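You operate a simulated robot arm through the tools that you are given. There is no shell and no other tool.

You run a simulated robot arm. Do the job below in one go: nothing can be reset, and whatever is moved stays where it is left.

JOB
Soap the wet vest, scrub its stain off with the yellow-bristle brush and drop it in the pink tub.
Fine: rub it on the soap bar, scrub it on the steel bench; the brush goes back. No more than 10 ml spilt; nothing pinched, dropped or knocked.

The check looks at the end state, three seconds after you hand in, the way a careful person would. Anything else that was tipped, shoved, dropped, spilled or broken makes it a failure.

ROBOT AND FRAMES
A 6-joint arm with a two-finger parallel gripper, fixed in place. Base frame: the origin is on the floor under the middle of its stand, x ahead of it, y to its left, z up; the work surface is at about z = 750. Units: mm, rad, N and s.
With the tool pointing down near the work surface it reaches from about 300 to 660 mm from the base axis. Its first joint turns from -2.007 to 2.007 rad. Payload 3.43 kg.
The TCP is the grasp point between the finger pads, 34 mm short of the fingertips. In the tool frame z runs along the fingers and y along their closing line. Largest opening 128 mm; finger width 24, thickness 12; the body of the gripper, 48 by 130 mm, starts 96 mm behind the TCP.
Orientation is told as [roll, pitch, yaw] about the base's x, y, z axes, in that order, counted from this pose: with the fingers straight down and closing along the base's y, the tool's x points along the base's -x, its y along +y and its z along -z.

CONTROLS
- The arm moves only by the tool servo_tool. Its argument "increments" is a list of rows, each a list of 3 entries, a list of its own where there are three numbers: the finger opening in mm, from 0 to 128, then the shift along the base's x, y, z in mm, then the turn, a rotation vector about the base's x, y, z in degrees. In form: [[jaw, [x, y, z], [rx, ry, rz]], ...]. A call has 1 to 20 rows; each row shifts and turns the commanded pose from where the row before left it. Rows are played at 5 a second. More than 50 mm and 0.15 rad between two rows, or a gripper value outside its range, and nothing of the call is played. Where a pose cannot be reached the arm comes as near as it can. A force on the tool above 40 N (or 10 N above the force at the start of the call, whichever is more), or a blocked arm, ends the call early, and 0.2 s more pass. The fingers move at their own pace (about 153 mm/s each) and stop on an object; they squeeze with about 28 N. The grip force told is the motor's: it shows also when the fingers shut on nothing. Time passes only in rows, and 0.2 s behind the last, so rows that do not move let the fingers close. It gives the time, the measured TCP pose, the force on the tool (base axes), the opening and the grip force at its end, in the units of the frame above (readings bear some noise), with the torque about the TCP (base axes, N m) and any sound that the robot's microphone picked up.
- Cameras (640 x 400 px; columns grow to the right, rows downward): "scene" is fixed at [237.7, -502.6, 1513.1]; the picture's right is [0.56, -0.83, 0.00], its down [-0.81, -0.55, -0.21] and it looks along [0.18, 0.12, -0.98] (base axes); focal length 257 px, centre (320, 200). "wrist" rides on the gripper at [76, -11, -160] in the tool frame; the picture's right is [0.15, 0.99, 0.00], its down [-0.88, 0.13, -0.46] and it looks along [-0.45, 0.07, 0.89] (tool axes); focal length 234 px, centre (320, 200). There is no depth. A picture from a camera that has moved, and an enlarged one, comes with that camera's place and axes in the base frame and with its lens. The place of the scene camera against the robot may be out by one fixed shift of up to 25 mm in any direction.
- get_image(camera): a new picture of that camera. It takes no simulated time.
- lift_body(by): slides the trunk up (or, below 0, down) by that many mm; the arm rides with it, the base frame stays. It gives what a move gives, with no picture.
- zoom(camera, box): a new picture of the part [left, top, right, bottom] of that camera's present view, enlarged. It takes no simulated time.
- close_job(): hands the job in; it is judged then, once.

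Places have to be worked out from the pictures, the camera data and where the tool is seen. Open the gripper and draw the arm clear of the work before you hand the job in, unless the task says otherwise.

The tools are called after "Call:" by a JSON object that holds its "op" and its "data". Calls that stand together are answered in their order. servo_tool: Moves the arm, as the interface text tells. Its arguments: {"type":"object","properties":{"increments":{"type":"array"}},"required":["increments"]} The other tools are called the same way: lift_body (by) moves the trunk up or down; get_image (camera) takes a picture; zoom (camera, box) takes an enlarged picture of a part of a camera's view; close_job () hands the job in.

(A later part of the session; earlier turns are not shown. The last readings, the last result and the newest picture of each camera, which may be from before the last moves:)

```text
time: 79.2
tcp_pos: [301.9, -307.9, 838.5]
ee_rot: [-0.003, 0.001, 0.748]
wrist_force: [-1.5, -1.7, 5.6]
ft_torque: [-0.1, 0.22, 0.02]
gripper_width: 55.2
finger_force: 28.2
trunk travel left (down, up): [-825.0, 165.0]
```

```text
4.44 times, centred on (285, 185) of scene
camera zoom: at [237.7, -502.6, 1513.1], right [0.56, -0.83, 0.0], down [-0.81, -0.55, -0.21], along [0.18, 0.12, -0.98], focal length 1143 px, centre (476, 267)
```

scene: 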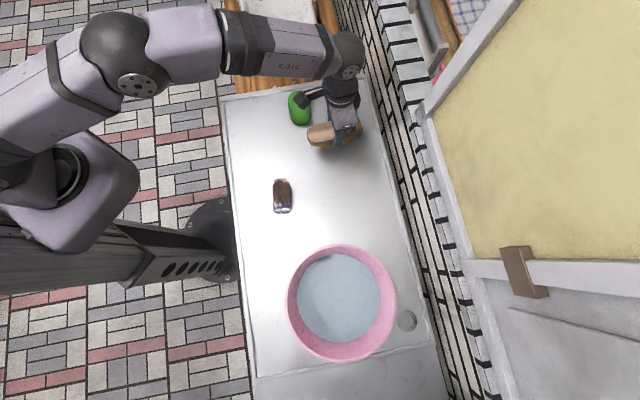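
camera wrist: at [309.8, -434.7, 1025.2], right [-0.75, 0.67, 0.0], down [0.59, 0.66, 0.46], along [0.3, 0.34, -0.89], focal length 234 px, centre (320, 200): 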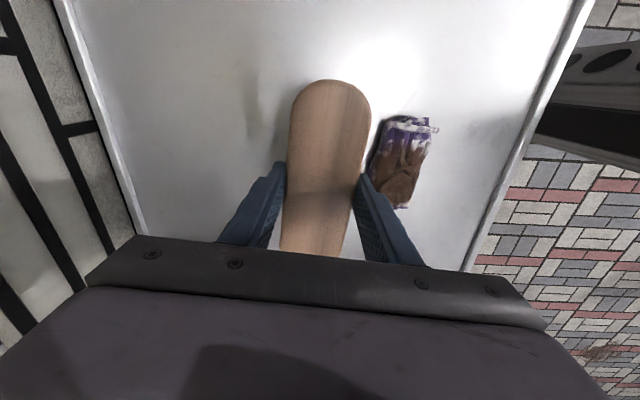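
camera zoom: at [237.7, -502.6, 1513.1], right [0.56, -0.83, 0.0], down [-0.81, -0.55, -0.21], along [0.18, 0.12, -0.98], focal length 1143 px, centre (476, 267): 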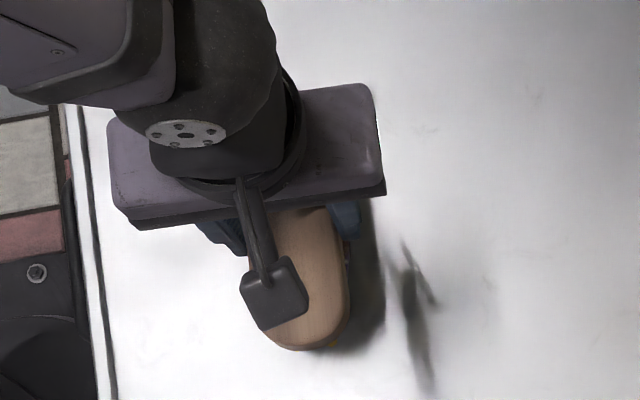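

I'll lift and move the brush aside to inspect the stain and the brush seating.

Call:
{"op": "servo_tool", "data": {"increments": [[40, [0, 0, 10], [0, 0, 0]], [40, [0, 0, 16], [0, 0, 0]], [40, [10, -11, 0], [0, 0, 0]], [40, [19, -21, 0], [0, 0, 0]], [40, [19, -21, 0], [0, 0, 0]], [40, [10, -11, 0], [0, 0, 0]], [40, [0, 0, 0], [0, 0, 0]]]}}

Call:
{"op": "zoom", "data": {"camera": "wrist", "box": [260, 70, 460, 230]}}

Call:
{"op": "zoom", "data": {"camera": "scene", "box": [260, 170, 330, 220]}}

```text
time: 80.8
tcp_pos: [358.0, -372.3, 865.1]
ee_rot: [0.0, 0.0, 0.747]
wrist_force: [0.8, 0.1, -1.5]
ft_torque: [-0.02, -0.02, 0.0]
gripper_width: 55.4
finger_force: 28.0
trunk travel left (down, up): [-825.0, 165.0]
```

```text
2.50 times, centred on (360, 150) of wrist
camera zoom: at [310.5, -433.7, 1023.5], right [-0.78, 0.63, 0.0], down [0.56, 0.69, 0.46], along [0.29, 0.36, -0.89], focal length 585 px, centre (220, 325)
```

zoom: 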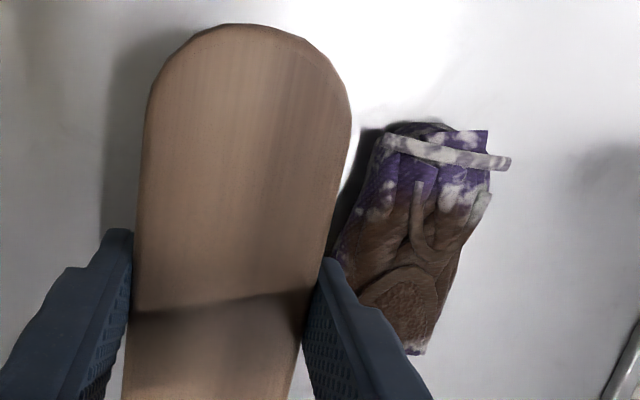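

```text
8.00 times, centred on (295, 195) of scene
camera zoom: at [237.7, -502.6, 1513.1], right [0.56, -0.83, 0.0], down [-0.81, -0.55, -0.21], along [0.18, 0.12, -0.98], focal length 2057 px, centre (520, 240)
```

zoom: 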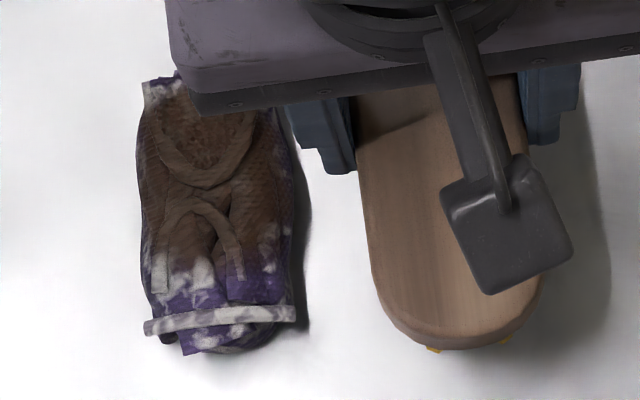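

The vest stayed in place and the stain is fading only gradually, so it needs a lot more strokes. I'll go back and scrub with faster, longer strokes.

Call:
{"op": "servo_tool", "data": {"increments": [[40, [-10, 11, 0], [0, 0, 0]], [40, [-19, 21, 0], [0, 0, 0]], [40, [-19, 21, 0], [0, 0, 0]], [40, [-10, 11, 0], [0, 0, 0]], [40, [0, 0, -10], [0, 0, 0]], [40, [0, 0, -10], [0, 0, 0]], [40, [0, 0, -4], [0, 0, 0]], [40, [0, 0, -2], [0, 0, 0]], [40, [0, 0, 0], [0, 0, 0]]]}}

```text
time: 82.8
tcp_pos: [302.5, -309.0, 839.0]
ee_rot: [0.001, 0.0, 0.745]
wrist_force: [0.2, 1.0, -2.1]
ft_torque: [-0.02, 0.01, 0.02]
gripper_width: 54.9
finger_force: 28.4
trunk travel left (down, up): [-825.0, 165.0]
```

Call:
{"op": "servo_tool", "data": {"increments": [[40, [0, 0, -1.2], [0, 0, 0]], [40, [0, 0, 0], [0, 0, 0]]]}}

```text
time: 83.4
tcp_pos: [302.5, -307.6, 837.8]
ee_rot: [-0.001, 0.001, 0.747]
wrist_force: [-0.6, 0.1, -1.9]
ft_torque: [0.01, 0.01, 0.02]
gripper_width: 55.4
finger_force: 28.4
trunk travel left (down, up): [-825.0, 165.0]
```

Call:
{"op": "zoom", "data": {"camera": "wrist", "box": [230, 70, 410, 270]}}

```text
2.00 times, centred on (320, 170) of wrist
camera zoom: at [254.2, -369.5, 997.1], right [-0.78, 0.63, 0.0], down [0.56, 0.69, 0.46], along [0.29, 0.36, -0.89], focal length 468 px, centre (320, 260)
```

zoom: 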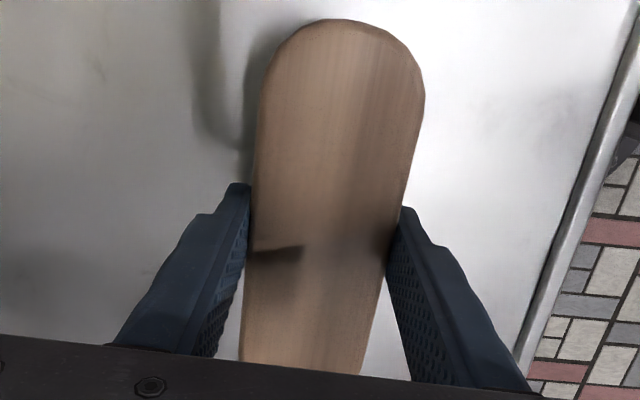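

The brush may have slid up 2–3 mm in the fingers from the firm pressing. I'll go down in smaller steps and keep the pressure near 8 N.

Call:
{"op": "servo_tool", "data": {"increments": [[40, [0, 0, -0.8], [0, 0, 0]], [40, [0, 0, 0], [0, 0, 0]]]}}

```text
time: 84.0
tcp_pos: [301.8, -308.9, 838.9]
ee_rot: [-0.003, -0.001, 0.747]
wrist_force: [0.4, 0.4, 7.0]
ft_torque: [-0.03, 0.07, -0.01]
gripper_width: 55.1
finger_force: 28.4
trunk travel left (down, up): [-825.0, 165.0]
```

About 9 N contact. Running a long, quicker set of strokes.

Call:
{"op": "servo_tool", "data": {"increments": [[40, [8.8, 8.2, 0], [0, 0, 0]], [40, [-8.8, -8.2, 0], [0, 0, 0]], [40, [-8.8, -8.2, 0], [0, 0, 0]], [40, [8.8, 8.2, 0], [0, 0, 0]], [40, [8.8, 8.2, 0], [0, 0, 0]], [40, [-8.8, -8.2, 0], [0, 0, 0]], [40, [-8.8, -8.2, 0], [0, 0, 0]], [40, [8.8, 8.2, 0], [0, 0, 0]], [40, [8.8, 8.2, 0], [0, 0, 0]], [40, [-8.8, -8.2, 0], [0, 0, 0]], [40, [-8.8, -8.2, 0], [0, 0, 0]], [40, [8.8, 8.2, 0], [0, 0, 0]], [40, [8.8, 8.2, 0], [0, 0, 0]], [40, [-8.8, -8.2, 0], [0, 0, 0]], [40, [-8.8, -8.2, 0], [0, 0, 0]], [40, [8.8, 8.2, 0], [0, 0, 0]], [40, [8.8, 8.2, 0], [0, 0, 0]], [40, [-8.8, -8.2, 0], [0, 0, 0]], [40, [-8.8, -8.2, 0], [0, 0, 0]], [40, [8.8, 8.2, 0], [0, 0, 0]]]}}

Call:
{"op": "zoom", "data": {"camera": "scene", "box": [240, 140, 330, 230]}}

```text
time: 88.2
tcp_pos: [303.9, -306.1, 837.2]
ee_rot: [-0.001, 0.0, 0.747]
wrist_force: [1.3, 0.8, -0.3]
ft_torque: [0.02, 0.04, -0.01]
gripper_width: 55.3
finger_force: 27.7
trunk travel left (down, up): [-825.0, 165.0]
```

```text
4.44 times, centred on (285, 185) of scene
camera zoom: at [237.7, -502.6, 1513.1], right [0.56, -0.83, 0.0], down [-0.81, -0.55, -0.21], along [0.18, 0.12, -0.98], focal length 1143 px, centre (476, 267)
```

zoom: 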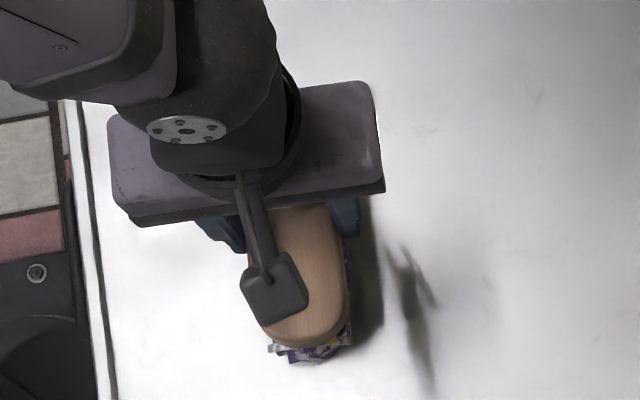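

The vest has drifted backwards a bit. I'll lift aside and look at both stain and position.

Call:
{"op": "servo_tool", "data": {"increments": [[40, [0, 0, 10], [0, 0, 0]], [40, [0, 0, 16], [0, 0, 0]], [40, [10, -11, 0], [0, 0, 0]], [40, [19, -21, 0], [0, 0, 0]], [40, [19, -21, 0], [0, 0, 0]], [40, [10, -11, 0], [0, 0, 0]], [40, [0, 0, 0], [0, 0, 0]]]}}

Call:
{"op": "zoom", "data": {"camera": "wrist", "box": [260, 70, 460, 230]}}

Call:
{"op": "zoom", "data": {"camera": "scene", "box": [260, 170, 330, 220]}}

```text
time: 89.8
tcp_pos: [361.9, -371.5, 862.5]
ee_rot: [0.001, 0.0, 0.747]
wrist_force: [0.4, 0.5, -0.6]
ft_torque: [0.02, 0.0, -0.01]
gripper_width: 55.4
finger_force: 28.0
trunk travel left (down, up): [-825.0, 165.0]
```

```text
2.50 times, centred on (360, 150) of wrist
camera zoom: at [313.8, -433.7, 1020.8], right [-0.78, 0.63, 0.0], down [0.56, 0.69, 0.46], along [0.29, 0.36, -0.89], focal length 585 px, centre (220, 325)
```

zoom: 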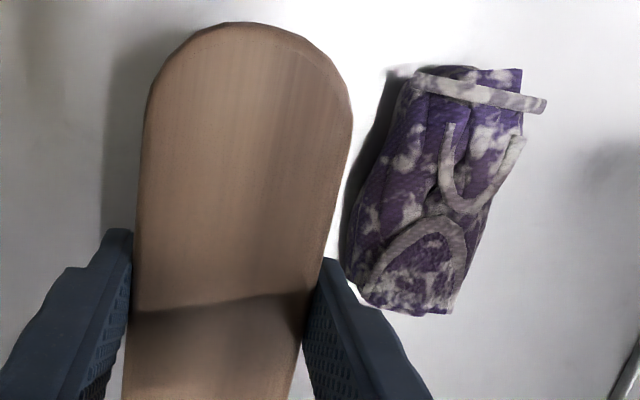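

```text
8.00 times, centred on (295, 195) of scene
camera zoom: at [237.7, -502.6, 1513.1], right [0.56, -0.83, 0.0], down [-0.81, -0.55, -0.21], along [0.18, 0.12, -0.98], focal length 2057 px, centre (520, 240)
```

zoom: 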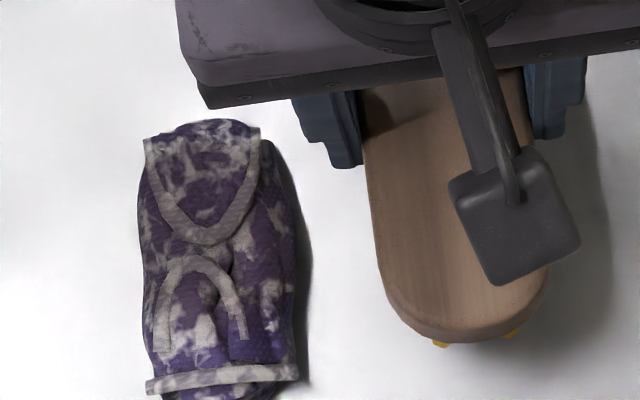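

The stain has practically gone: purple cloth with suds. I'll zoom tighter to check for residual brown.

Call:
{"op": "zoom", "data": {"camera": "scene", "box": [274, 182, 302, 222]}}

Call:
{"op": "zoom", "data": {"camera": "wrist", "box": [360, 90, 440, 200]}}

```text
10.00 times, centred on (288, 202) of scene
camera zoom: at [237.7, -502.6, 1513.1], right [0.56, -0.83, 0.0], down [-0.81, -0.55, -0.21], along [0.18, 0.12, -0.98], focal length 2571 px, centre (640, 180)
```

zoom: 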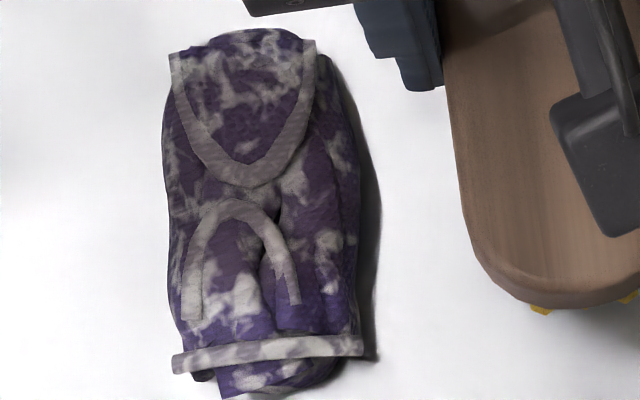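

```text
3.64 times, centred on (400, 145) of wrist
camera zoom: at [313.8, -433.7, 1020.8], right [-0.78, 0.63, 0.0], down [0.56, 0.69, 0.46], along [0.29, 0.36, -0.89], focal length 852 px, centre (29, 400)
```

zoom: 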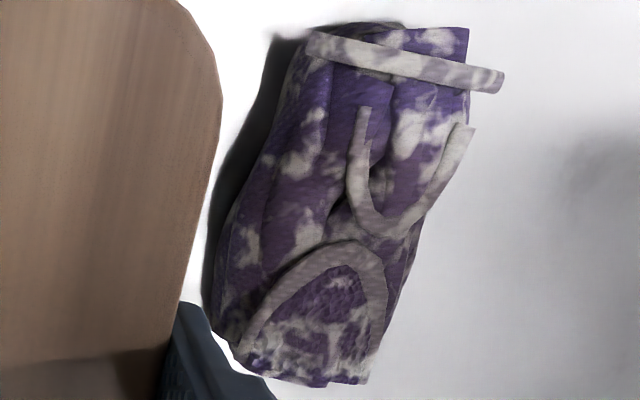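

There's still a faint brownish-grey tint in the upper part. One more set of strokes should finish it; the vest is now centred at about (282,-322), axis 40°.

Call:
{"op": "servo_tool", "data": {"increments": [[40, [-12, 8, 0], [0, 0, -1.4]], [40, [-22, 15, 0], [0, 0, -1.4]], [40, [-22, 15, 0], [0, 0, 0]], [40, [-12, 9, 0], [0, 0, 0]], [40, [-8, 5, 0], [0, 0, 0]], [40, [0, 0, -10], [0, 0, 0]], [40, [0, 0, -10], [0, 0, 0]], [40, [0, 0, -4], [0, 0, 0]], [40, [0, 0, -1.5], [0, 0, 0]], [40, [0, 0, 0], [0, 0, 0]]]}}

```text
time: 92.0
tcp_pos: [284.9, -319.5, 837.7]
ee_rot: [-0.003, 0.0, 0.697]
wrist_force: [-0.9, -0.7, 4.9]
ft_torque: [-0.05, 0.07, 0.02]
gripper_width: 55.2
finger_force: 27.3
trunk travel left (down, up): [-825.0, 165.0]
```

About 6–7 N contact. Scrubbing again.

Call:
{"op": "servo_tool", "data": {"increments": [[40, [7.7, 6.4, -0.3], [0, 0, 0]], [40, [-7.7, -6.4, 0], [0, 0, 0]], [40, [-7.7, -6.4, 0], [0, 0, 0]], [40, [7.7, 6.4, 0], [0, 0, 0]], [40, [7.7, 6.4, 0], [0, 0, 0]], [40, [-7.7, -6.4, 0], [0, 0, 0]], [40, [-7.7, -6.4, 0], [0, 0, 0]], [40, [7.7, 6.4, 0], [0, 0, 0]], [40, [7.7, 6.4, 0], [0, 0, 0]], [40, [-7.7, -6.4, 0], [0, 0, 0]], [40, [-7.7, -6.4, 0], [0, 0, 0]], [40, [7.7, 6.4, 0], [0, 0, 0]], [40, [7.7, 6.4, 0], [0, 0, 0]], [40, [-7.7, -6.4, 0], [0, 0, 0]], [40, [-7.7, -6.4, 0], [0, 0, 0]], [40, [7.7, 6.4, 0], [0, 0, 0]], [40, [7.7, 6.4, 0], [0, 0, 0]], [40, [-7.7, -6.4, 0], [0, 0, 0]]]}}

Call:
{"op": "zoom", "data": {"camera": "scene", "box": [240, 140, 330, 230]}}

```text
time: 95.8
tcp_pos: [283.1, -317.3, 838.2]
ee_rot: [-0.001, 0.0, 0.699]
wrist_force: [-0.1, 0.1, -1.4]
ft_torque: [-0.01, 0.0, -0.01]
gripper_width: 55.4
finger_force: 28.1
trunk travel left (down, up): [-825.0, 165.0]
```

```text
4.44 times, centred on (285, 185) of scene
camera zoom: at [237.7, -502.6, 1513.1], right [0.56, -0.83, 0.0], down [-0.81, -0.55, -0.21], along [0.18, 0.12, -0.98], focal length 1143 px, centre (476, 267)
```

zoom: 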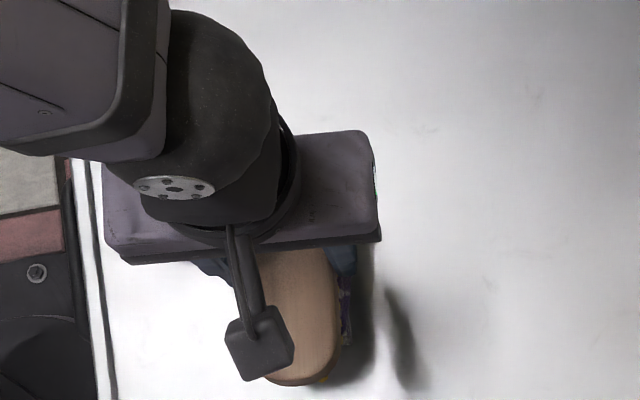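

Contact lost by the end. I'll lift aside and check the result.

Call:
{"op": "servo_tool", "data": {"increments": [[40, [0, 0, 10], [0, 0, 0]], [40, [0, 0, 16], [0, 0, 0]], [40, [10, -12, 0], [0, 0, 0]], [40, [20, -23, 0], [0, 0, 0]], [40, [20, -23, 0], [0, 0, 0]], [40, [12, -12, 0], [0, 0, 0]], [40, [0, 0, 0], [0, 0, 0]]]}}

Call:
{"op": "zoom", "data": {"camera": "wrist", "box": [340, 70, 460, 220]}}

Call:
{"op": "zoom", "data": {"camera": "scene", "box": [260, 180, 324, 230]}}

```text
time: 97.4
tcp_pos: [342.9, -389.1, 863.5]
ee_rot: [0.001, 0.0, 0.697]
wrist_force: [-0.5, -0.1, -1.1]
ft_torque: [-0.02, -0.01, 0.01]
gripper_width: 55.5
finger_force: 27.6
trunk travel left (down, up): [-825.0, 165.0]
```

```text
2.67 times, centred on (400, 145) of wrist
camera zoom: at [292.6, -447.8, 1021.2], right [-0.75, 0.66, 0.0], down [0.59, 0.67, 0.46], along [0.3, 0.34, -0.89], focal length 624 px, centre (107, 347)
```

zoom: 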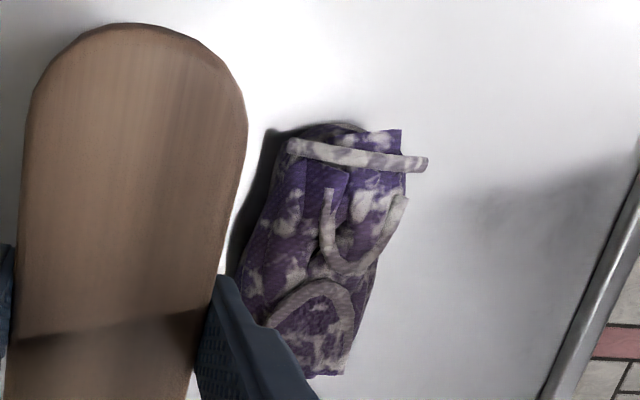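

```text
8.00 times, centred on (292, 205) of scene
camera zoom: at [237.7, -502.6, 1513.1], right [0.56, -0.83, 0.0], down [-0.81, -0.55, -0.21], along [0.18, 0.12, -0.98], focal length 2057 px, centre (544, 160)
```

zoom: 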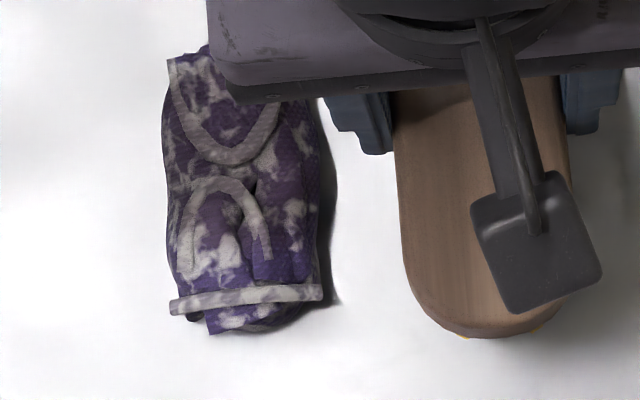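

Call:
{"op": "zoom", "data": {"camera": "scene", "box": [276, 184, 306, 224]}}

Call:
{"op": "zoom", "data": {"camera": "wrist", "box": [380, 110, 440, 215]}}

```text
10.00 times, centred on (291, 204) of scene
camera zoom: at [237.7, -502.6, 1513.1], right [0.56, -0.83, 0.0], down [-0.81, -0.55, -0.21], along [0.18, 0.12, -0.98], focal length 2571 px, centre (610, 160)
```

zoom: 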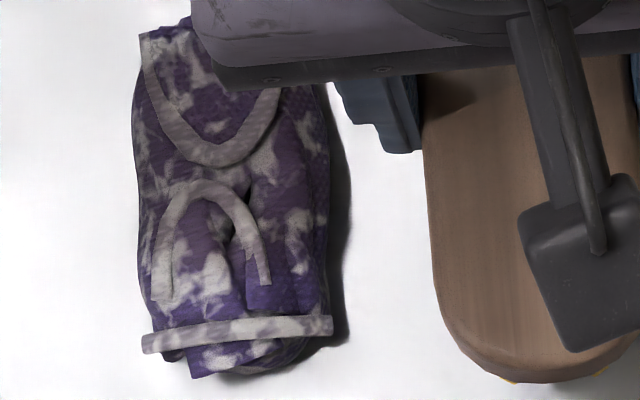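

```text
3.81 times, centred on (410, 162) of wrist
camera zoom: at [292.6, -447.8, 1021.2], right [-0.75, 0.66, 0.0], down [0.59, 0.67, 0.46], along [0.3, 0.34, -0.89], focal length 892 px, centre (-23, 343)
```

zoom: 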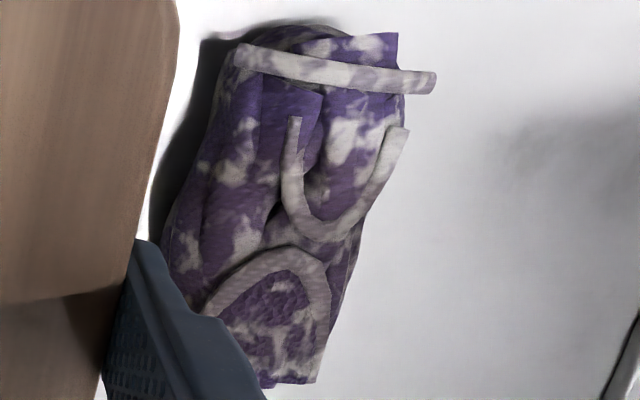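

Almost clean, with a faint tint still there. One more set with steadier contact (vest centre ≈ (278,-321), axis 42°).

Call:
{"op": "servo_tool", "data": {"increments": [[40, [-10, 12, 0], [0, 0, 1]], [40, [-20, 23, 0], [0, 0, 1]], [40, [-20, 23, 0], [0, 0, 0]], [40, [-11, 12.5, 0], [0, 0, 0]], [40, [0, 0, -10], [0, 0, 0]], [40, [0, 0, -10], [0, 0, 0]], [40, [0, 0, -4], [0, 0, 0]], [40, [0, 0, -2], [0, 0, 0]], [40, [0, 0, 0], [0, 0, 0]]]}}

```text
time: 99.4
tcp_pos: [286.1, -319.7, 837.9]
ee_rot: [-0.001, 0.0, 0.732]
wrist_force: [-0.5, 1.2, -0.2]
ft_torque: [0.03, -0.01, -0.03]
gripper_width: 55.4
finger_force: 27.7
trunk travel left (down, up): [-825.0, 165.0]
```

Call:
{"op": "servo_tool", "data": {"increments": [[40, [-3, 1, -0.8], [0, 0, 0]], [40, [0, 0, 0], [0, 0, 0]]]}}

```text
time: 100.0
tcp_pos: [282.4, -317.9, 837.7]
ee_rot: [-0.003, -0.001, 0.733]
wrist_force: [4.3, -0.6, 8.3]
ft_torque: [-0.14, -0.08, 0.02]
gripper_width: 55.4
finger_force: 27.7
trunk travel left (down, up): [-825.0, 165.0]
```

About 10 N contact. Scrubbing.

Call:
{"op": "servo_tool", "data": {"increments": [[40, [5.9, 5.4, 0], [0, 0, 0]], [40, [5.9, 5.4, 0], [0, 0, 0]], [40, [-5.9, -5.4, 0], [0, 0, 0]], [40, [-5.9, -5.4, 0], [0, 0, 0]], [40, [-5.9, -5.4, -0.2], [0, 0, 0]], [40, [-5.9, -5.4, 0], [0, 0, 0]], [40, [5.9, 5.4, 0], [0, 0, 0]], [40, [5.9, 5.4, 0], [0, 0, 0]], [40, [5.9, 5.4, -0.2], [0, 0, 0]], [40, [5.9, 5.4, 0], [0, 0, 0]], [40, [-5.9, -5.4, 0], [0, 0, 0]], [40, [-5.9, -5.4, 0], [0, 0, 0]], [40, [-5.9, -5.4, 0], [0, 0, 0]], [40, [-5.9, -5.4, 0], [0, 0, 0]], [40, [5.9, 5.4, -0.2], [0, 0, 0]], [40, [5.9, 5.4, 0], [0, 0, 0]]]}}

```text
time: 103.4
tcp_pos: [282.4, -315.2, 835.7]
ee_rot: [0.001, -0.001, 0.734]
wrist_force: [-0.1, -0.3, -1.0]
ft_torque: [-0.02, -0.01, 0.01]
gripper_width: 55.2
finger_force: 28.5
trunk travel left (down, up): [-825.0, 165.0]
```

Call:
{"op": "servo_tool", "data": {"increments": [[40, [0, 0, 10], [0, 0, 0]], [40, [0, 0, 17], [0, 0, 0]], [40, [10, -12, 0], [0, 0, 0]], [40, [20, -23, 0], [0, 0, 0]], [40, [20, -23, 0], [0, 0, 0]], [40, [12, -12, 0], [0, 0, 0]], [40, [0, 0, 0], [0, 0, 0]]]}}

Call:
{"op": "zoom", "data": {"camera": "wrist", "box": [340, 70, 460, 220]}}

Call:
{"op": "zoom", "data": {"camera": "scene", "box": [276, 184, 306, 224]}}

```text
time: 105.0
tcp_pos: [347.5, -389.1, 864.0]
ee_rot: [0.0, -0.001, 0.732]
wrist_force: [0.6, -0.3, -1.2]
ft_torque: [0.01, -0.03, -0.05]
gripper_width: 55.4
finger_force: 27.9
trunk travel left (down, up): [-825.0, 165.0]
```

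```text
2.67 times, centred on (400, 145) of wrist
camera zoom: at [299.0, -449.2, 1022.2], right [-0.77, 0.64, 0.0], down [0.57, 0.69, 0.46], along [0.29, 0.35, -0.89], focal length 624 px, centre (107, 347)
```

zoom: 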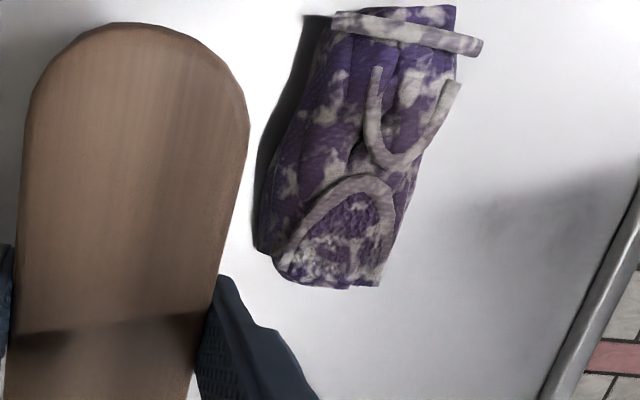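

```text
10.00 times, centred on (291, 204) of scene
camera zoom: at [237.7, -502.6, 1513.1], right [0.56, -0.83, 0.0], down [-0.81, -0.55, -0.21], along [0.18, 0.12, -0.98], focal length 2571 px, centre (610, 160)
```

zoom: 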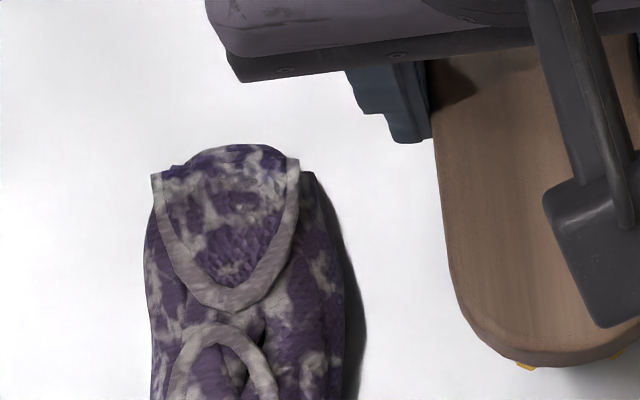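

Call:
{"op": "zoom", "data": {"camera": "scene", "box": [274, 194, 306, 242]}}

Call:
{"op": "zoom", "data": {"camera": "wrist", "box": [380, 70, 450, 180]}}

```text
8.33 times, centred on (290, 218) of scene
camera zoom: at [237.7, -502.6, 1513.1], right [0.56, -0.83, 0.0], down [-0.81, -0.55, -0.21], along [0.18, 0.12, -0.98], focal length 2143 px, centre (570, 50)
```

zoom: 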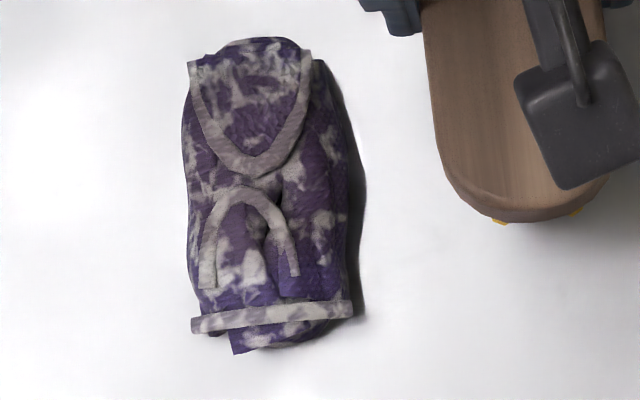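

```text
3.64 times, centred on (415, 125) of wrist
camera zoom: at [299.0, -449.2, 1022.2], right [-0.77, 0.64, 0.0], down [0.57, 0.69, 0.46], along [0.29, 0.35, -0.89], focal length 852 px, centre (-26, 473)
```

zoom: 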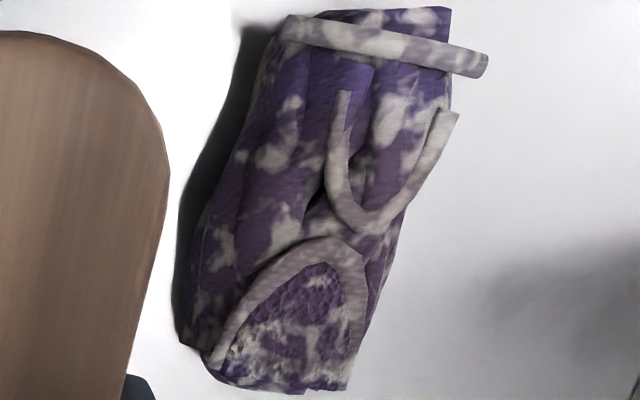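

Very close to clean now, just a trace of dull tint. The vest slid to about (248,-352), so I'll realign and do one more light set of strokes to be sure.

Call:
{"op": "servo_tool", "data": {"increments": [[40, [-14, 7, 0], [0, 0, -1.3]], [40, [-25, 12, 0], [0, 0, 0]], [40, [-25, 12, 0], [0, 0, 0]], [40, [-18, 9, 0], [0, 0, 0]], [40, [-9.5, 4, 0], [0, 0, 0]], [40, [0, 0, -10], [0, 0, 0]], [40, [0, 0, -10], [0, 0, 0]], [40, [0, 0, -4], [0, 0, 0]], [40, [0, 0, -2], [0, 0, 0]], [40, [0, 0, 0], [0, 0, 0]]]}}

```text
time: 107.2
tcp_pos: [254.3, -344.4, 837.1]
ee_rot: [0.001, -0.001, 0.71]
wrist_force: [-0.2, -0.3, -1.5]
ft_torque: [-0.01, -0.01, 0.01]
gripper_width: 55.3
finger_force: 28.2
trunk travel left (down, up): [-825.0, 165.0]
```

Call:
{"op": "servo_tool", "data": {"increments": [[40, [0, 0, -1], [0, 0, 0]], [40, [0, 0, 0], [0, 0, 0]]]}}

```text
time: 107.8
tcp_pos: [255.0, -343.8, 836.7]
ee_rot: [-0.002, 0.0, 0.709]
wrist_force: [1.8, 1.1, 3.2]
ft_torque: [0.15, -0.18, -0.02]
gripper_width: 55.5
finger_force: 28.3
trunk travel left (down, up): [-825.0, 165.0]
```

Light contact. Scrubbing with alternating 10 mm strokes, taking up pressure slightly.

Call:
{"op": "servo_tool", "data": {"increments": [[40, [7.6, 6.5, -0.4], [0, 0, 0]], [40, [7.6, 6.5, 0], [0, 0, 0]], [40, [-7.6, -6.5, 0], [0, 0, 0]], [40, [-7.6, -6.5, 0], [0, 0, 0]], [40, [7.6, 6.5, 0], [0, 0, 0]], [40, [7.6, 6.5, 0], [0, 0, 0]], [40, [-7.6, -6.5, -0.2], [0, 0, 0]], [40, [-7.6, -6.5, 0], [0, 0, 0]], [40, [7.6, 6.5, 0], [0, 0, 0]], [40, [7.6, 6.5, 0], [0, 0, 0]], [40, [-7.6, -6.5, -0.2], [0, 0, 0]], [40, [-7.6, -6.5, 0], [0, 0, 0]]]}}

```text
time: 110.4
tcp_pos: [253.7, -343.0, 836.0]
ee_rot: [-0.002, 0.0, 0.711]
wrist_force: [4.9, 3.8, 12.4]
ft_torque: [0.51, -0.43, 0.0]
gripper_width: 55.4
finger_force: 27.9
trunk travel left (down, up): [-825.0, 165.0]
```

Good contact (about 14 N with sliding drag). Another set.

Call:
{"op": "servo_tool", "data": {"increments": [[40, [7.6, 6.5, 0.2], [0, 0, 0]], [40, [7.6, 6.5, 0], [0, 0, 0]], [40, [-7.6, -6.5, 0], [0, 0, 0]], [40, [-7.6, -6.5, 0], [0, 0, 0]], [40, [7.6, 6.5, 0], [0, 0, 0]], [40, [7.6, 6.5, 0], [0, 0, 0]], [40, [-7.6, -6.5, 0], [0, 0, 0]], [40, [-7.6, -6.5, 0], [0, 0, 0]], [40, [7.6, 6.5, 0], [0, 0, 0]], [40, [7.6, 6.5, 0], [0, 0, 0]], [40, [-7.6, -6.5, 0], [0, 0, 0]], [40, [-7.6, -6.5, 0], [0, 0, 0]], [40, [7.6, 6.5, 0], [0, 0, 0]], [40, [7.6, 6.5, 0], [0, 0, 0]], [40, [-7.6, -6.5, 0], [0, 0, 0]], [40, [-7.6, -6.5, 0], [0, 0, 0]]]}}

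Call:
{"op": "zoom", "data": {"camera": "scene", "box": [240, 150, 340, 250]}}

```text
time: 113.8
tcp_pos: [254.9, -343.1, 834.7]
ee_rot: [-0.002, -0.001, 0.71]
wrist_force: [3.9, 3.1, 10.3]
ft_torque: [0.29, -0.2, 0.0]
gripper_width: 55.4
finger_force: 28.4
trunk travel left (down, up): [-825.0, 165.0]
```

```text
4.00 times, centred on (290, 200) of scene
camera zoom: at [237.7, -502.6, 1513.1], right [0.56, -0.83, 0.0], down [-0.81, -0.55, -0.21], along [0.18, 0.12, -0.98], focal length 1028 px, centre (440, 200)
```

zoom: 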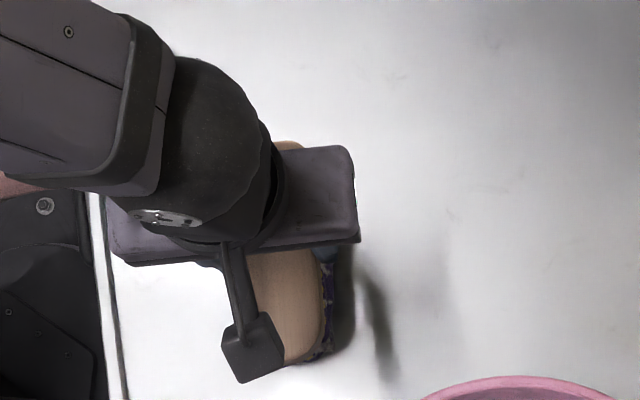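

Contact was kept throughout this time. Lifting aside to inspect.

Call:
{"op": "servo_tool", "data": {"increments": [[40, [0, 0, 10], [0, 0, 0]], [40, [0, 0, 17], [0, 0, 0]], [40, [12, -10, 0], [0, 0, 0]], [40, [24, -20, 0], [0, 0, 0]], [40, [24, -20, 0], [0, 0, 0]], [40, [16, -10, 0], [0, 0, 0]], [40, [0, 0, 0], [0, 0, 0]]]}}

Call:
{"op": "zoom", "data": {"camera": "wrist", "box": [340, 70, 460, 220]}}

Call:
{"op": "zoom", "data": {"camera": "scene", "box": [274, 194, 306, 242]}}

```text
time: 115.4
tcp_pos: [328.7, -402.6, 862.0]
ee_rot: [-0.001, 0.0, 0.71]
wrist_force: [-0.1, 0.3, -0.6]
ft_torque: [0.02, 0.02, -0.01]
gripper_width: 55.3
finger_force: 27.8
trunk travel left (down, up): [-825.0, 165.0]
```

```text
2.67 times, centred on (400, 145) of wrist
camera zoom: at [279.0, -462.6, 1019.2], right [-0.76, 0.65, 0.0], down [0.58, 0.67, 0.46], along [0.3, 0.34, -0.89], focal length 624 px, centre (107, 347)
```

zoom: 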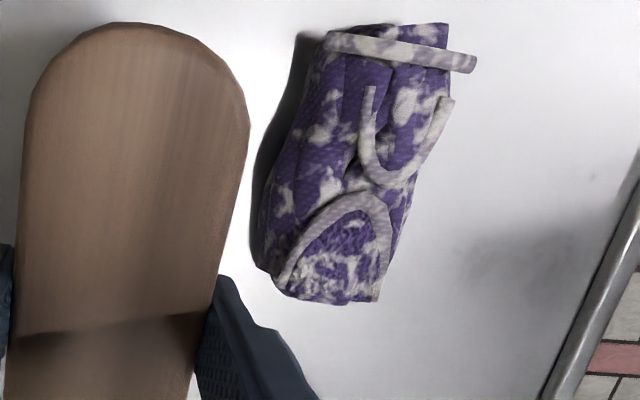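

```text
8.33 times, centred on (290, 218) of scene
camera zoom: at [237.7, -502.6, 1513.1], right [0.56, -0.83, 0.0], down [-0.81, -0.55, -0.21], along [0.18, 0.12, -0.98], focal length 2143 px, centre (570, 50)
```

zoom: 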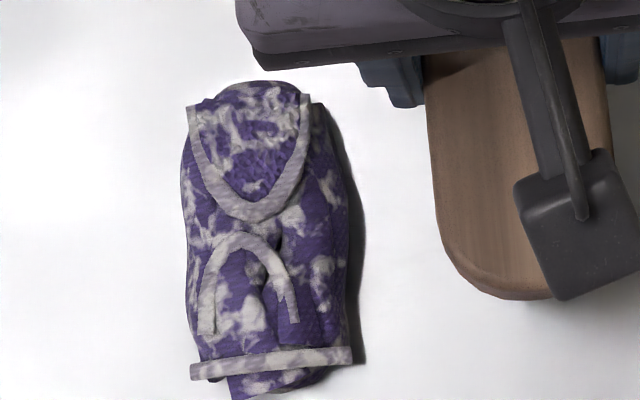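

The stain is completely gone: vivid purple throughout. Now returning the brush to its original spot at TCP (518.6,-348.3), yaw −0.738.

Call:
{"op": "servo_tool", "data": {"increments": [[40, [8, 2, 10], [0, 0, -4]], [40, [15, 4, 10], [0, 0, -6.5]], [40, [16, 5, 0], [0, 0, -6.8]], [40, [16, 5, 0], [0, 0, -6.8]], [40, [16, 5, 0], [0, 0, -6.8]], [40, [16, 5, 0], [0, 0, -6.8]], [40, [16, 5, 0], [0, 0, -6.8]], [40, [16, 5, 0], [0, 0, -6.8]], [40, [16, 5, 0], [0, 0, -6.8]], [40, [16, 5, 0], [0, 0, -6.8]], [40, [16, 4, 0], [0, 0, -6.8]], [40, [15, 3, 0], [0, 0, -6.5]], [40, [8, 1.3, 0], [0, 0, -4.8]], [40, [0, 0, 0], [0, 0, 0]]]}}

Call:
{"op": "get_image", "data": {"camera": "wrist"}}

```text
time: 118.4
tcp_pos: [520.3, -348.4, 883.9]
ee_rot: [-0.001, 0.002, -0.739]
wrist_force: [-0.1, -0.6, -1.4]
ft_torque: [0.02, 0.04, -0.03]
gripper_width: 55.3
finger_force: 28.6
trunk travel left (down, up): [-825.0, 165.0]
```

```text
taken
camera wrist: at [456.2, -307.3, 1042.0], right [0.56, 0.83, 0.0], down [0.74, -0.5, 0.46], along [0.38, -0.25, -0.89], focal length 234 px, centre (320, 200)
```

wrist: 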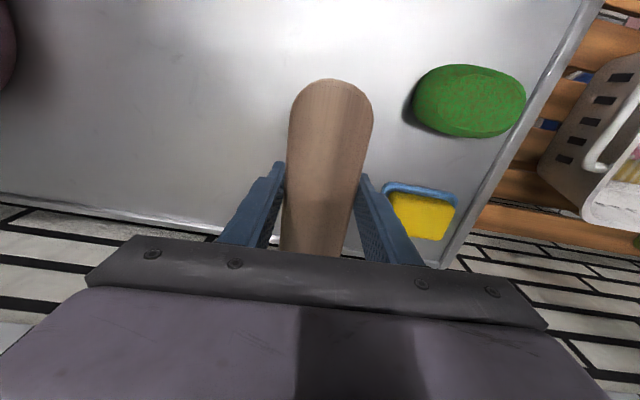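

Pose matches. Lowering toward the bench, slowing near contact.

Call:
{"op": "servo_tool", "data": {"increments": [[40, [-1.5, 0, -15], [0, 0, 0]], [40, [0, 0, -20], [0, 0, 0]], [40, [0, 0, -18], [0, 0, 0]], [40, [0, 0, -12], [0, 0, 0]], [40, [0, 0, -8], [0, 0, 0]], [40, [0, 0, -4], [0, 0, 0]], [40, [0, 0, 0], [0, 0, 0]]]}}

```text
time: 120.0
tcp_pos: [517.3, -348.2, 804.2]
ee_rot: [-0.001, 0.001, -0.736]
wrist_force: [-0.5, 0.2, -2.1]
ft_torque: [0.0, 0.02, -0.01]
gripper_width: 55.4
finger_force: 27.9
trunk travel left (down, up): [-825.0, 165.0]
```

Call:
{"op": "servo_tool", "data": {"increments": [[40, [1, 0, -1.5], [0, 0, 0]], [40, [0, 0, -1.5], [0, 0, 0]], [40, [0, 0, 0], [0, 0, 0]]]}}

```text
time: 120.8
tcp_pos: [517.9, -348.8, 802.0]
ee_rot: [0.0, -0.001, -0.738]
wrist_force: [0.3, 0.3, 1.1]
ft_torque: [-0.06, -0.03, -0.01]
gripper_width: 55.4
finger_force: 27.7
trunk travel left (down, up): [-825.0, 165.0]
```

Call:
{"op": "servo_tool", "data": {"increments": [[40, [0, 0, -0.8], [0, 0, 0]], [40, [0, 0, 0], [0, 0, 0]]]}}

```text
time: 121.4
tcp_pos: [518.0, -349.5, 802.5]
ee_rot: [0.0, -0.002, -0.738]
wrist_force: [-0.3, 0.9, 5.7]
ft_torque: [-0.27, -0.3, 0.07]
gripper_width: 55.1
finger_force: 27.8
trunk travel left (down, up): [-825.0, 165.0]
```

The bristles rest on the bench (about 7 N). Opening slowly and rising clear.

Call:
{"op": "servo_tool", "data": {"increments": [[54, [0, 0, 0.4], [0, 0, 0]], [58, [0, 0, 0], [0, 0, 0]], [64, [0, 0, 0], [0, 0, 0]], [76, [0, 0, 0], [0, 0, 0]], [90, [0, 0, 0], [0, 0, 0]], [90, [0, 0, 15], [0, 0, 0]], [90, [0, 0, 25], [0, 0, 0]], [90, [0, 0, 30], [0, 0, 0]], [90, [0, 0, 25], [0, 0, 0]], [90, [0, 0, 0], [0, 0, 0]]]}}

Call:
{"op": "get_image", "data": {"camera": "wrist"}}

Call:
{"op": "get_image", "data": {"camera": "scene"}}

```text
time: 123.6
tcp_pos: [517.6, -349.2, 895.2]
ee_rot: [0.0, 0.001, -0.74]
wrist_force: [-0.1, -0.1, -0.9]
ft_torque: [0.0, 0.0, 0.01]
gripper_width: 89.9
finger_force: 0.0
trunk travel left (down, up): [-825.0, 165.0]
```

```text
taken
camera wrist: at [454.6, -308.8, 1053.8], right [0.56, 0.83, 0.0], down [0.74, -0.5, 0.46], along [0.38, -0.25, -0.89], focal length 234 px, centre (320, 200)
```

wrist: 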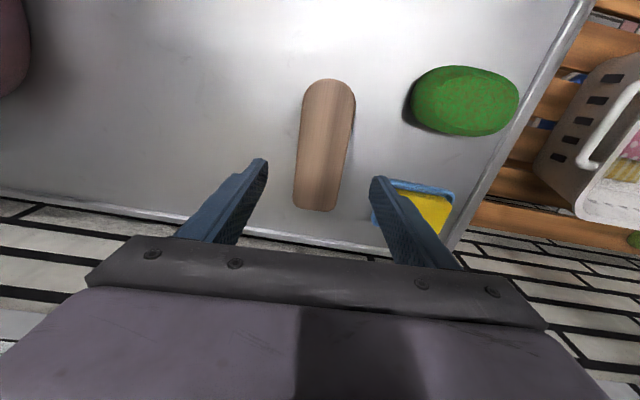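

```text
taken
```

scene: 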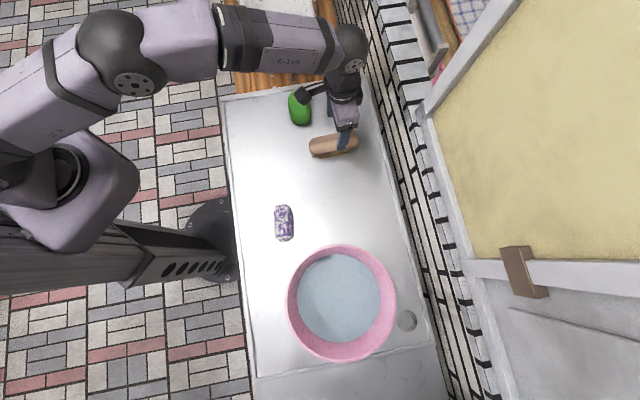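

The brush is back in its place. Next is the vest, now around (236,-361), axis ≈41°. I'll move above it with the tool straight down and yaw 41°.

Call:
{"op": "servo_tool", "data": {"increments": [[100, [-12, 0, 5], [0, 0, 4]], [100, [-22, -1, 0], [0, 0, 6.5]], [100, [-24, -1.5, 0], [0, 0, 6.8]], [100, [-24, -1.5, 0], [0, 0, 6.8]], [100, [-24, -1.5, 0], [0, 0, 6.8]], [100, [-24, -1.5, 0], [0, 0, 6.8]], [100, [-24, -1.5, 0], [0, 0, 6.8]], [100, [-24, -1.5, 0], [0, 0, 6.8]], [100, [-24, -1.5, 0], [0, 0, 6.8]], [100, [-24, -1.5, 0], [0, 0, 6.8]], [100, [-24, -1.5, 0], [0, 0, 6.8]], [100, [-24, -1.5, 0], [0, 0, 6.8]], [100, [-13, -1, 0], [0, 0, 4.9]], [100, [0, 0, 0], [0, 0, 0]]]}}

Call:
{"op": "get_image", "data": {"camera": "wrist"}}

Call:
{"op": "get_image", "data": {"camera": "scene"}}

```text
time: 126.6
tcp_pos: [230.2, -366.4, 901.4]
ee_rot: [-0.001, 0.0, 0.72]
wrist_force: [0.4, 0.1, -0.6]
ft_torque: [0.02, 0.0, 0.04]
gripper_width: 100.2
finger_force: 0.1
trunk travel left (down, up): [-825.0, 165.0]
```

```text
taken
camera wrist: at [180.6, -426.2, 1059.0], right [-0.76, 0.65, 0.0], down [0.58, 0.68, 0.46], along [0.3, 0.35, -0.89], focal length 234 px, centre (320, 200)
```

wrist: 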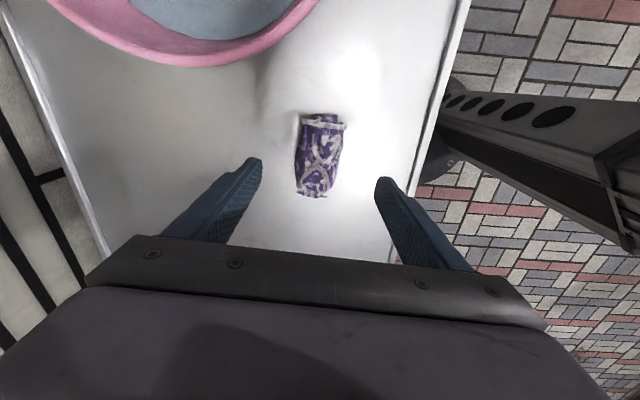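

```text
taken
```

scene: 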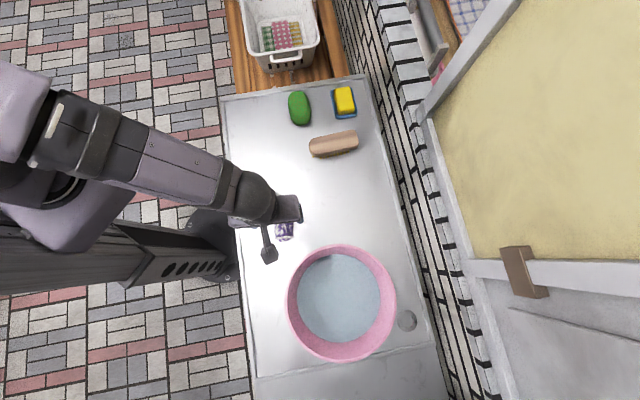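

Call:
{"op": "zoom", "data": {"camera": "wrist", "box": [270, 90, 380, 210]}}

Call:
{"op": "zoom", "data": {"camera": "scene", "box": [280, 75, 390, 175]}}

```text
3.33 times, centred on (325, 150) of wrist
camera zoom: at [180.6, -426.2, 1059.0], right [-0.76, 0.65, 0.0], down [0.58, 0.68, 0.46], along [0.3, 0.35, -0.89], focal length 781 px, centre (303, 367)
```

zoom: 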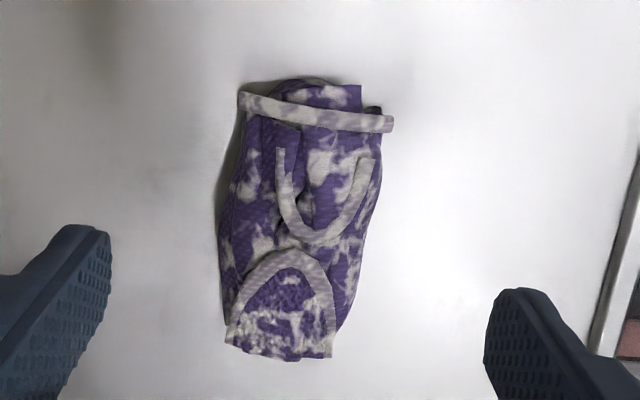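

```text
4.00 times, centred on (335, 125) of scene
camera zoom: at [237.7, -502.6, 1513.1], right [0.56, -0.83, 0.0], down [-0.81, -0.55, -0.21], along [0.18, 0.12, -0.98], focal length 1028 px, centre (260, 500)
```

zoom: 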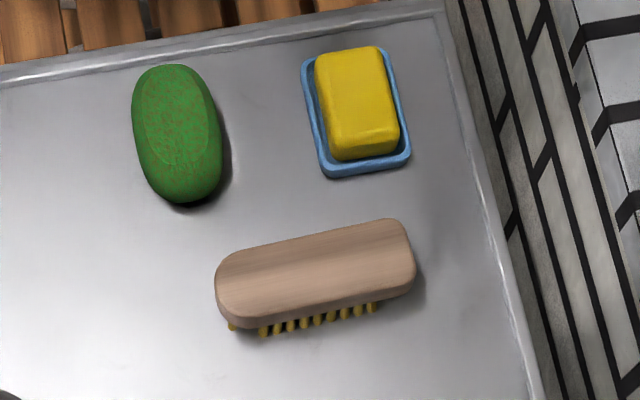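

The brush, soap and green piece all look exactly as at the start. The vest centre is at about (239,-359), so I'll shift 4 mm and descend around it.

Call:
{"op": "servo_tool", "data": {"increments": [[100, [4, 0.6, -20], [0, 0, 0]], [100, [0, 0, -25], [0, 0, 0]], [100, [0, 0, -25], [0, 0, 0]], [100, [0, 0, -20], [0, 0, 0]], [100, [0, 0, -12], [0, 0, 0]], [100, [0, 0, -8], [0, 0, 0]], [100, [0, 0, 0], [0, 0, 0]]]}}

Call:
{"op": "zoom", "data": {"camera": "wrist", "box": [190, 80, 450, 250]}}

```text
time: 128.2
tcp_pos: [234.6, -363.9, 791.6]
ee_rot: [0.002, 0.0, 0.719]
wrist_force: [0.2, 0.5, -0.7]
ft_torque: [0.01, -0.01, -0.02]
gripper_width: 99.7
finger_force: 0.0
trunk travel left (down, up): [-825.0, 165.0]
```

```text
2.35 times, centred on (320, 165) of wrist
camera zoom: at [185.0, -423.6, 949.3], right [-0.76, 0.65, 0.0], down [0.58, 0.68, 0.46], along [0.3, 0.35, -0.89], focal length 551 px, centre (320, 282)
```

zoom: 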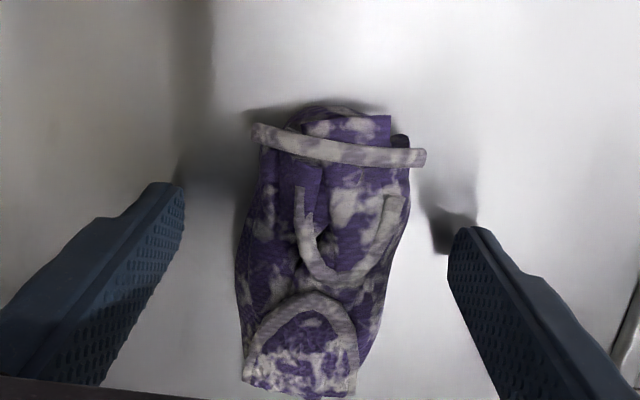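

Call:
{"op": "servo_tool", "data": {"increments": [[100, [0, 0, -2], [0, 0, 0]], [100, [0, 0, -1.5], [0, 0, 0]], [80, [0, 0, 0], [0, 0, 0]], [66, [0, 0, 0], [0, 0, 0]], [58, [0, 0, 0], [0, 0, 0]], [52, [0, 0, 0], [0, 0, 0]], [46, [0, 0, 0], [0, 0, 0]], [40, [0, 0, 0], [0, 0, 0]], [40, [0, 0, 0], [0, 0, 0]]]}}

Call:
{"op": "zoom", "data": {"camera": "wrist", "box": [190, 80, 450, 250]}}

```text
time: 130.2
tcp_pos: [234.2, -364.4, 788.8]
ee_rot: [-0.001, 0.001, 0.718]
wrist_force: [-0.3, 0.5, 0.3]
ft_torque: [0.02, 0.0, -0.02]
gripper_width: 54.5
finger_force: 28.1
trunk travel left (down, up): [-825.0, 165.0]
```

```text
2.35 times, centred on (320, 165) of wrist
camera zoom: at [185.0, -423.8, 946.1], right [-0.76, 0.65, 0.0], down [0.58, 0.68, 0.46], along [0.3, 0.35, -0.89], focal length 551 px, centre (320, 282)
```

zoom: 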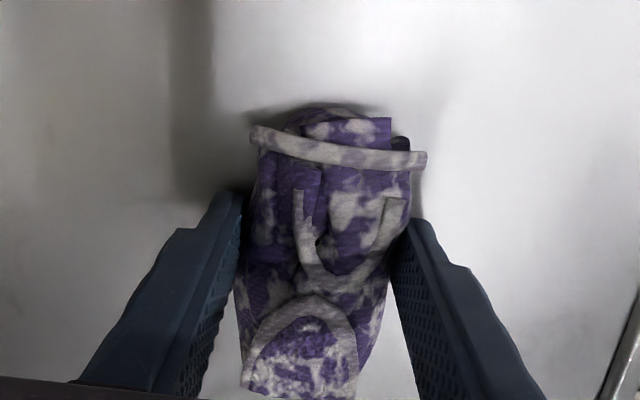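

Gripped at 54.5 mm. Lifting slowly in small steps to test the hold.

Call:
{"op": "servo_tool", "data": {"increments": [[40, [0, 0, 2], [0, 0, 0]], [40, [0, 0, 3], [0, 0, 0]], [40, [0, 0, 3], [0, 0, 0]], [40, [0, 0, 5], [0, 0, 0]], [40, [0, 0, 0], [0, 0, 0]]]}}

Call:
{"op": "zoom", "data": {"camera": "wrist", "box": [190, 80, 450, 250]}}

```text
time: 131.4
tcp_pos: [233.4, -364.7, 801.6]
ee_rot: [0.001, 0.0, 0.717]
wrist_force: [0.7, 0.4, -2.6]
ft_torque: [-0.04, 0.03, 0.01]
gripper_width: 54.7
finger_force: 27.5
trunk travel left (down, up): [-825.0, 165.0]
```

```text
2.35 times, centred on (320, 165) of wrist
camera zoom: at [185.0, -424.0, 958.9], right [-0.76, 0.65, 0.0], down [0.58, 0.68, 0.46], along [0.3, 0.35, -0.89], focal length 551 px, centre (320, 282)
```

zoom: 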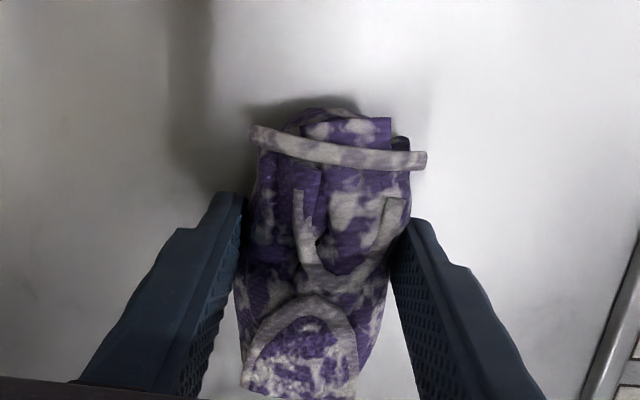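

It holds (about 2 N load). Lifting well above the tub rim height.

Call:
{"op": "servo_tool", "data": {"increments": [[40, [0, 0, 8], [0, 0, 0]], [40, [0, 0, 12], [0, 0, 0]], [40, [0, 0, 15], [0, 0, 0]], [40, [0, 0, 15], [0, 0, 0]], [40, [0, 0, 15], [0, 0, 0]], [40, [0, 0, 15], [0, 0, 0]], [40, [0, 0, 15], [0, 0, 0]], [40, [0, 0, 15], [0, 0, 0]], [40, [0, 0, 15], [0, 0, 0]], [40, [0, 0, 12], [0, 0, 0]], [40, [0, 0, 8], [0, 0, 0]], [40, [0, 0, 0], [0, 0, 0]]]}}

Call:
{"op": "get_image", "data": {"camera": "wrist"}}

Call:
{"op": "get_image", "data": {"camera": "scene"}}

```text
time: 134.0
tcp_pos: [236.3, -364.3, 946.6]
ee_rot: [0.001, 0.0, 0.717]
wrist_force: [-0.2, -0.6, -2.3]
ft_torque: [-0.03, 0.03, -0.02]
gripper_width: 54.8
finger_force: 27.5
trunk travel left (down, up): [-825.0, 165.0]
```

```text
taken
camera wrist: at [186.4, -424.0, 1104.8], right [-0.76, 0.65, 0.0], down [0.58, 0.68, 0.46], along [0.3, 0.35, -0.89], focal length 234 px, centre (320, 200)
```

wrist: 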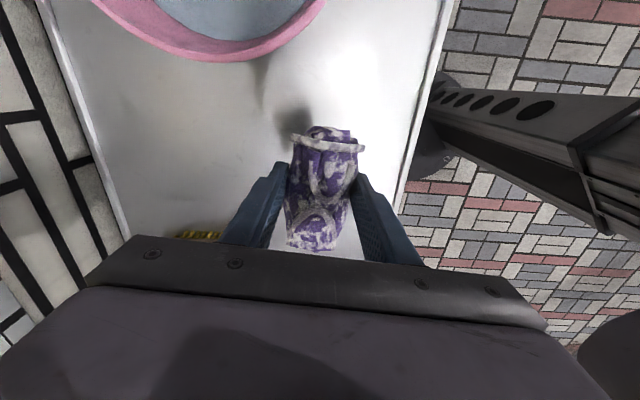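

```text
taken
```

scene: 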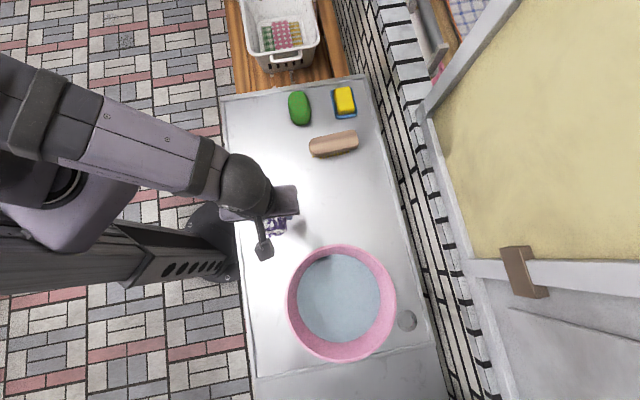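

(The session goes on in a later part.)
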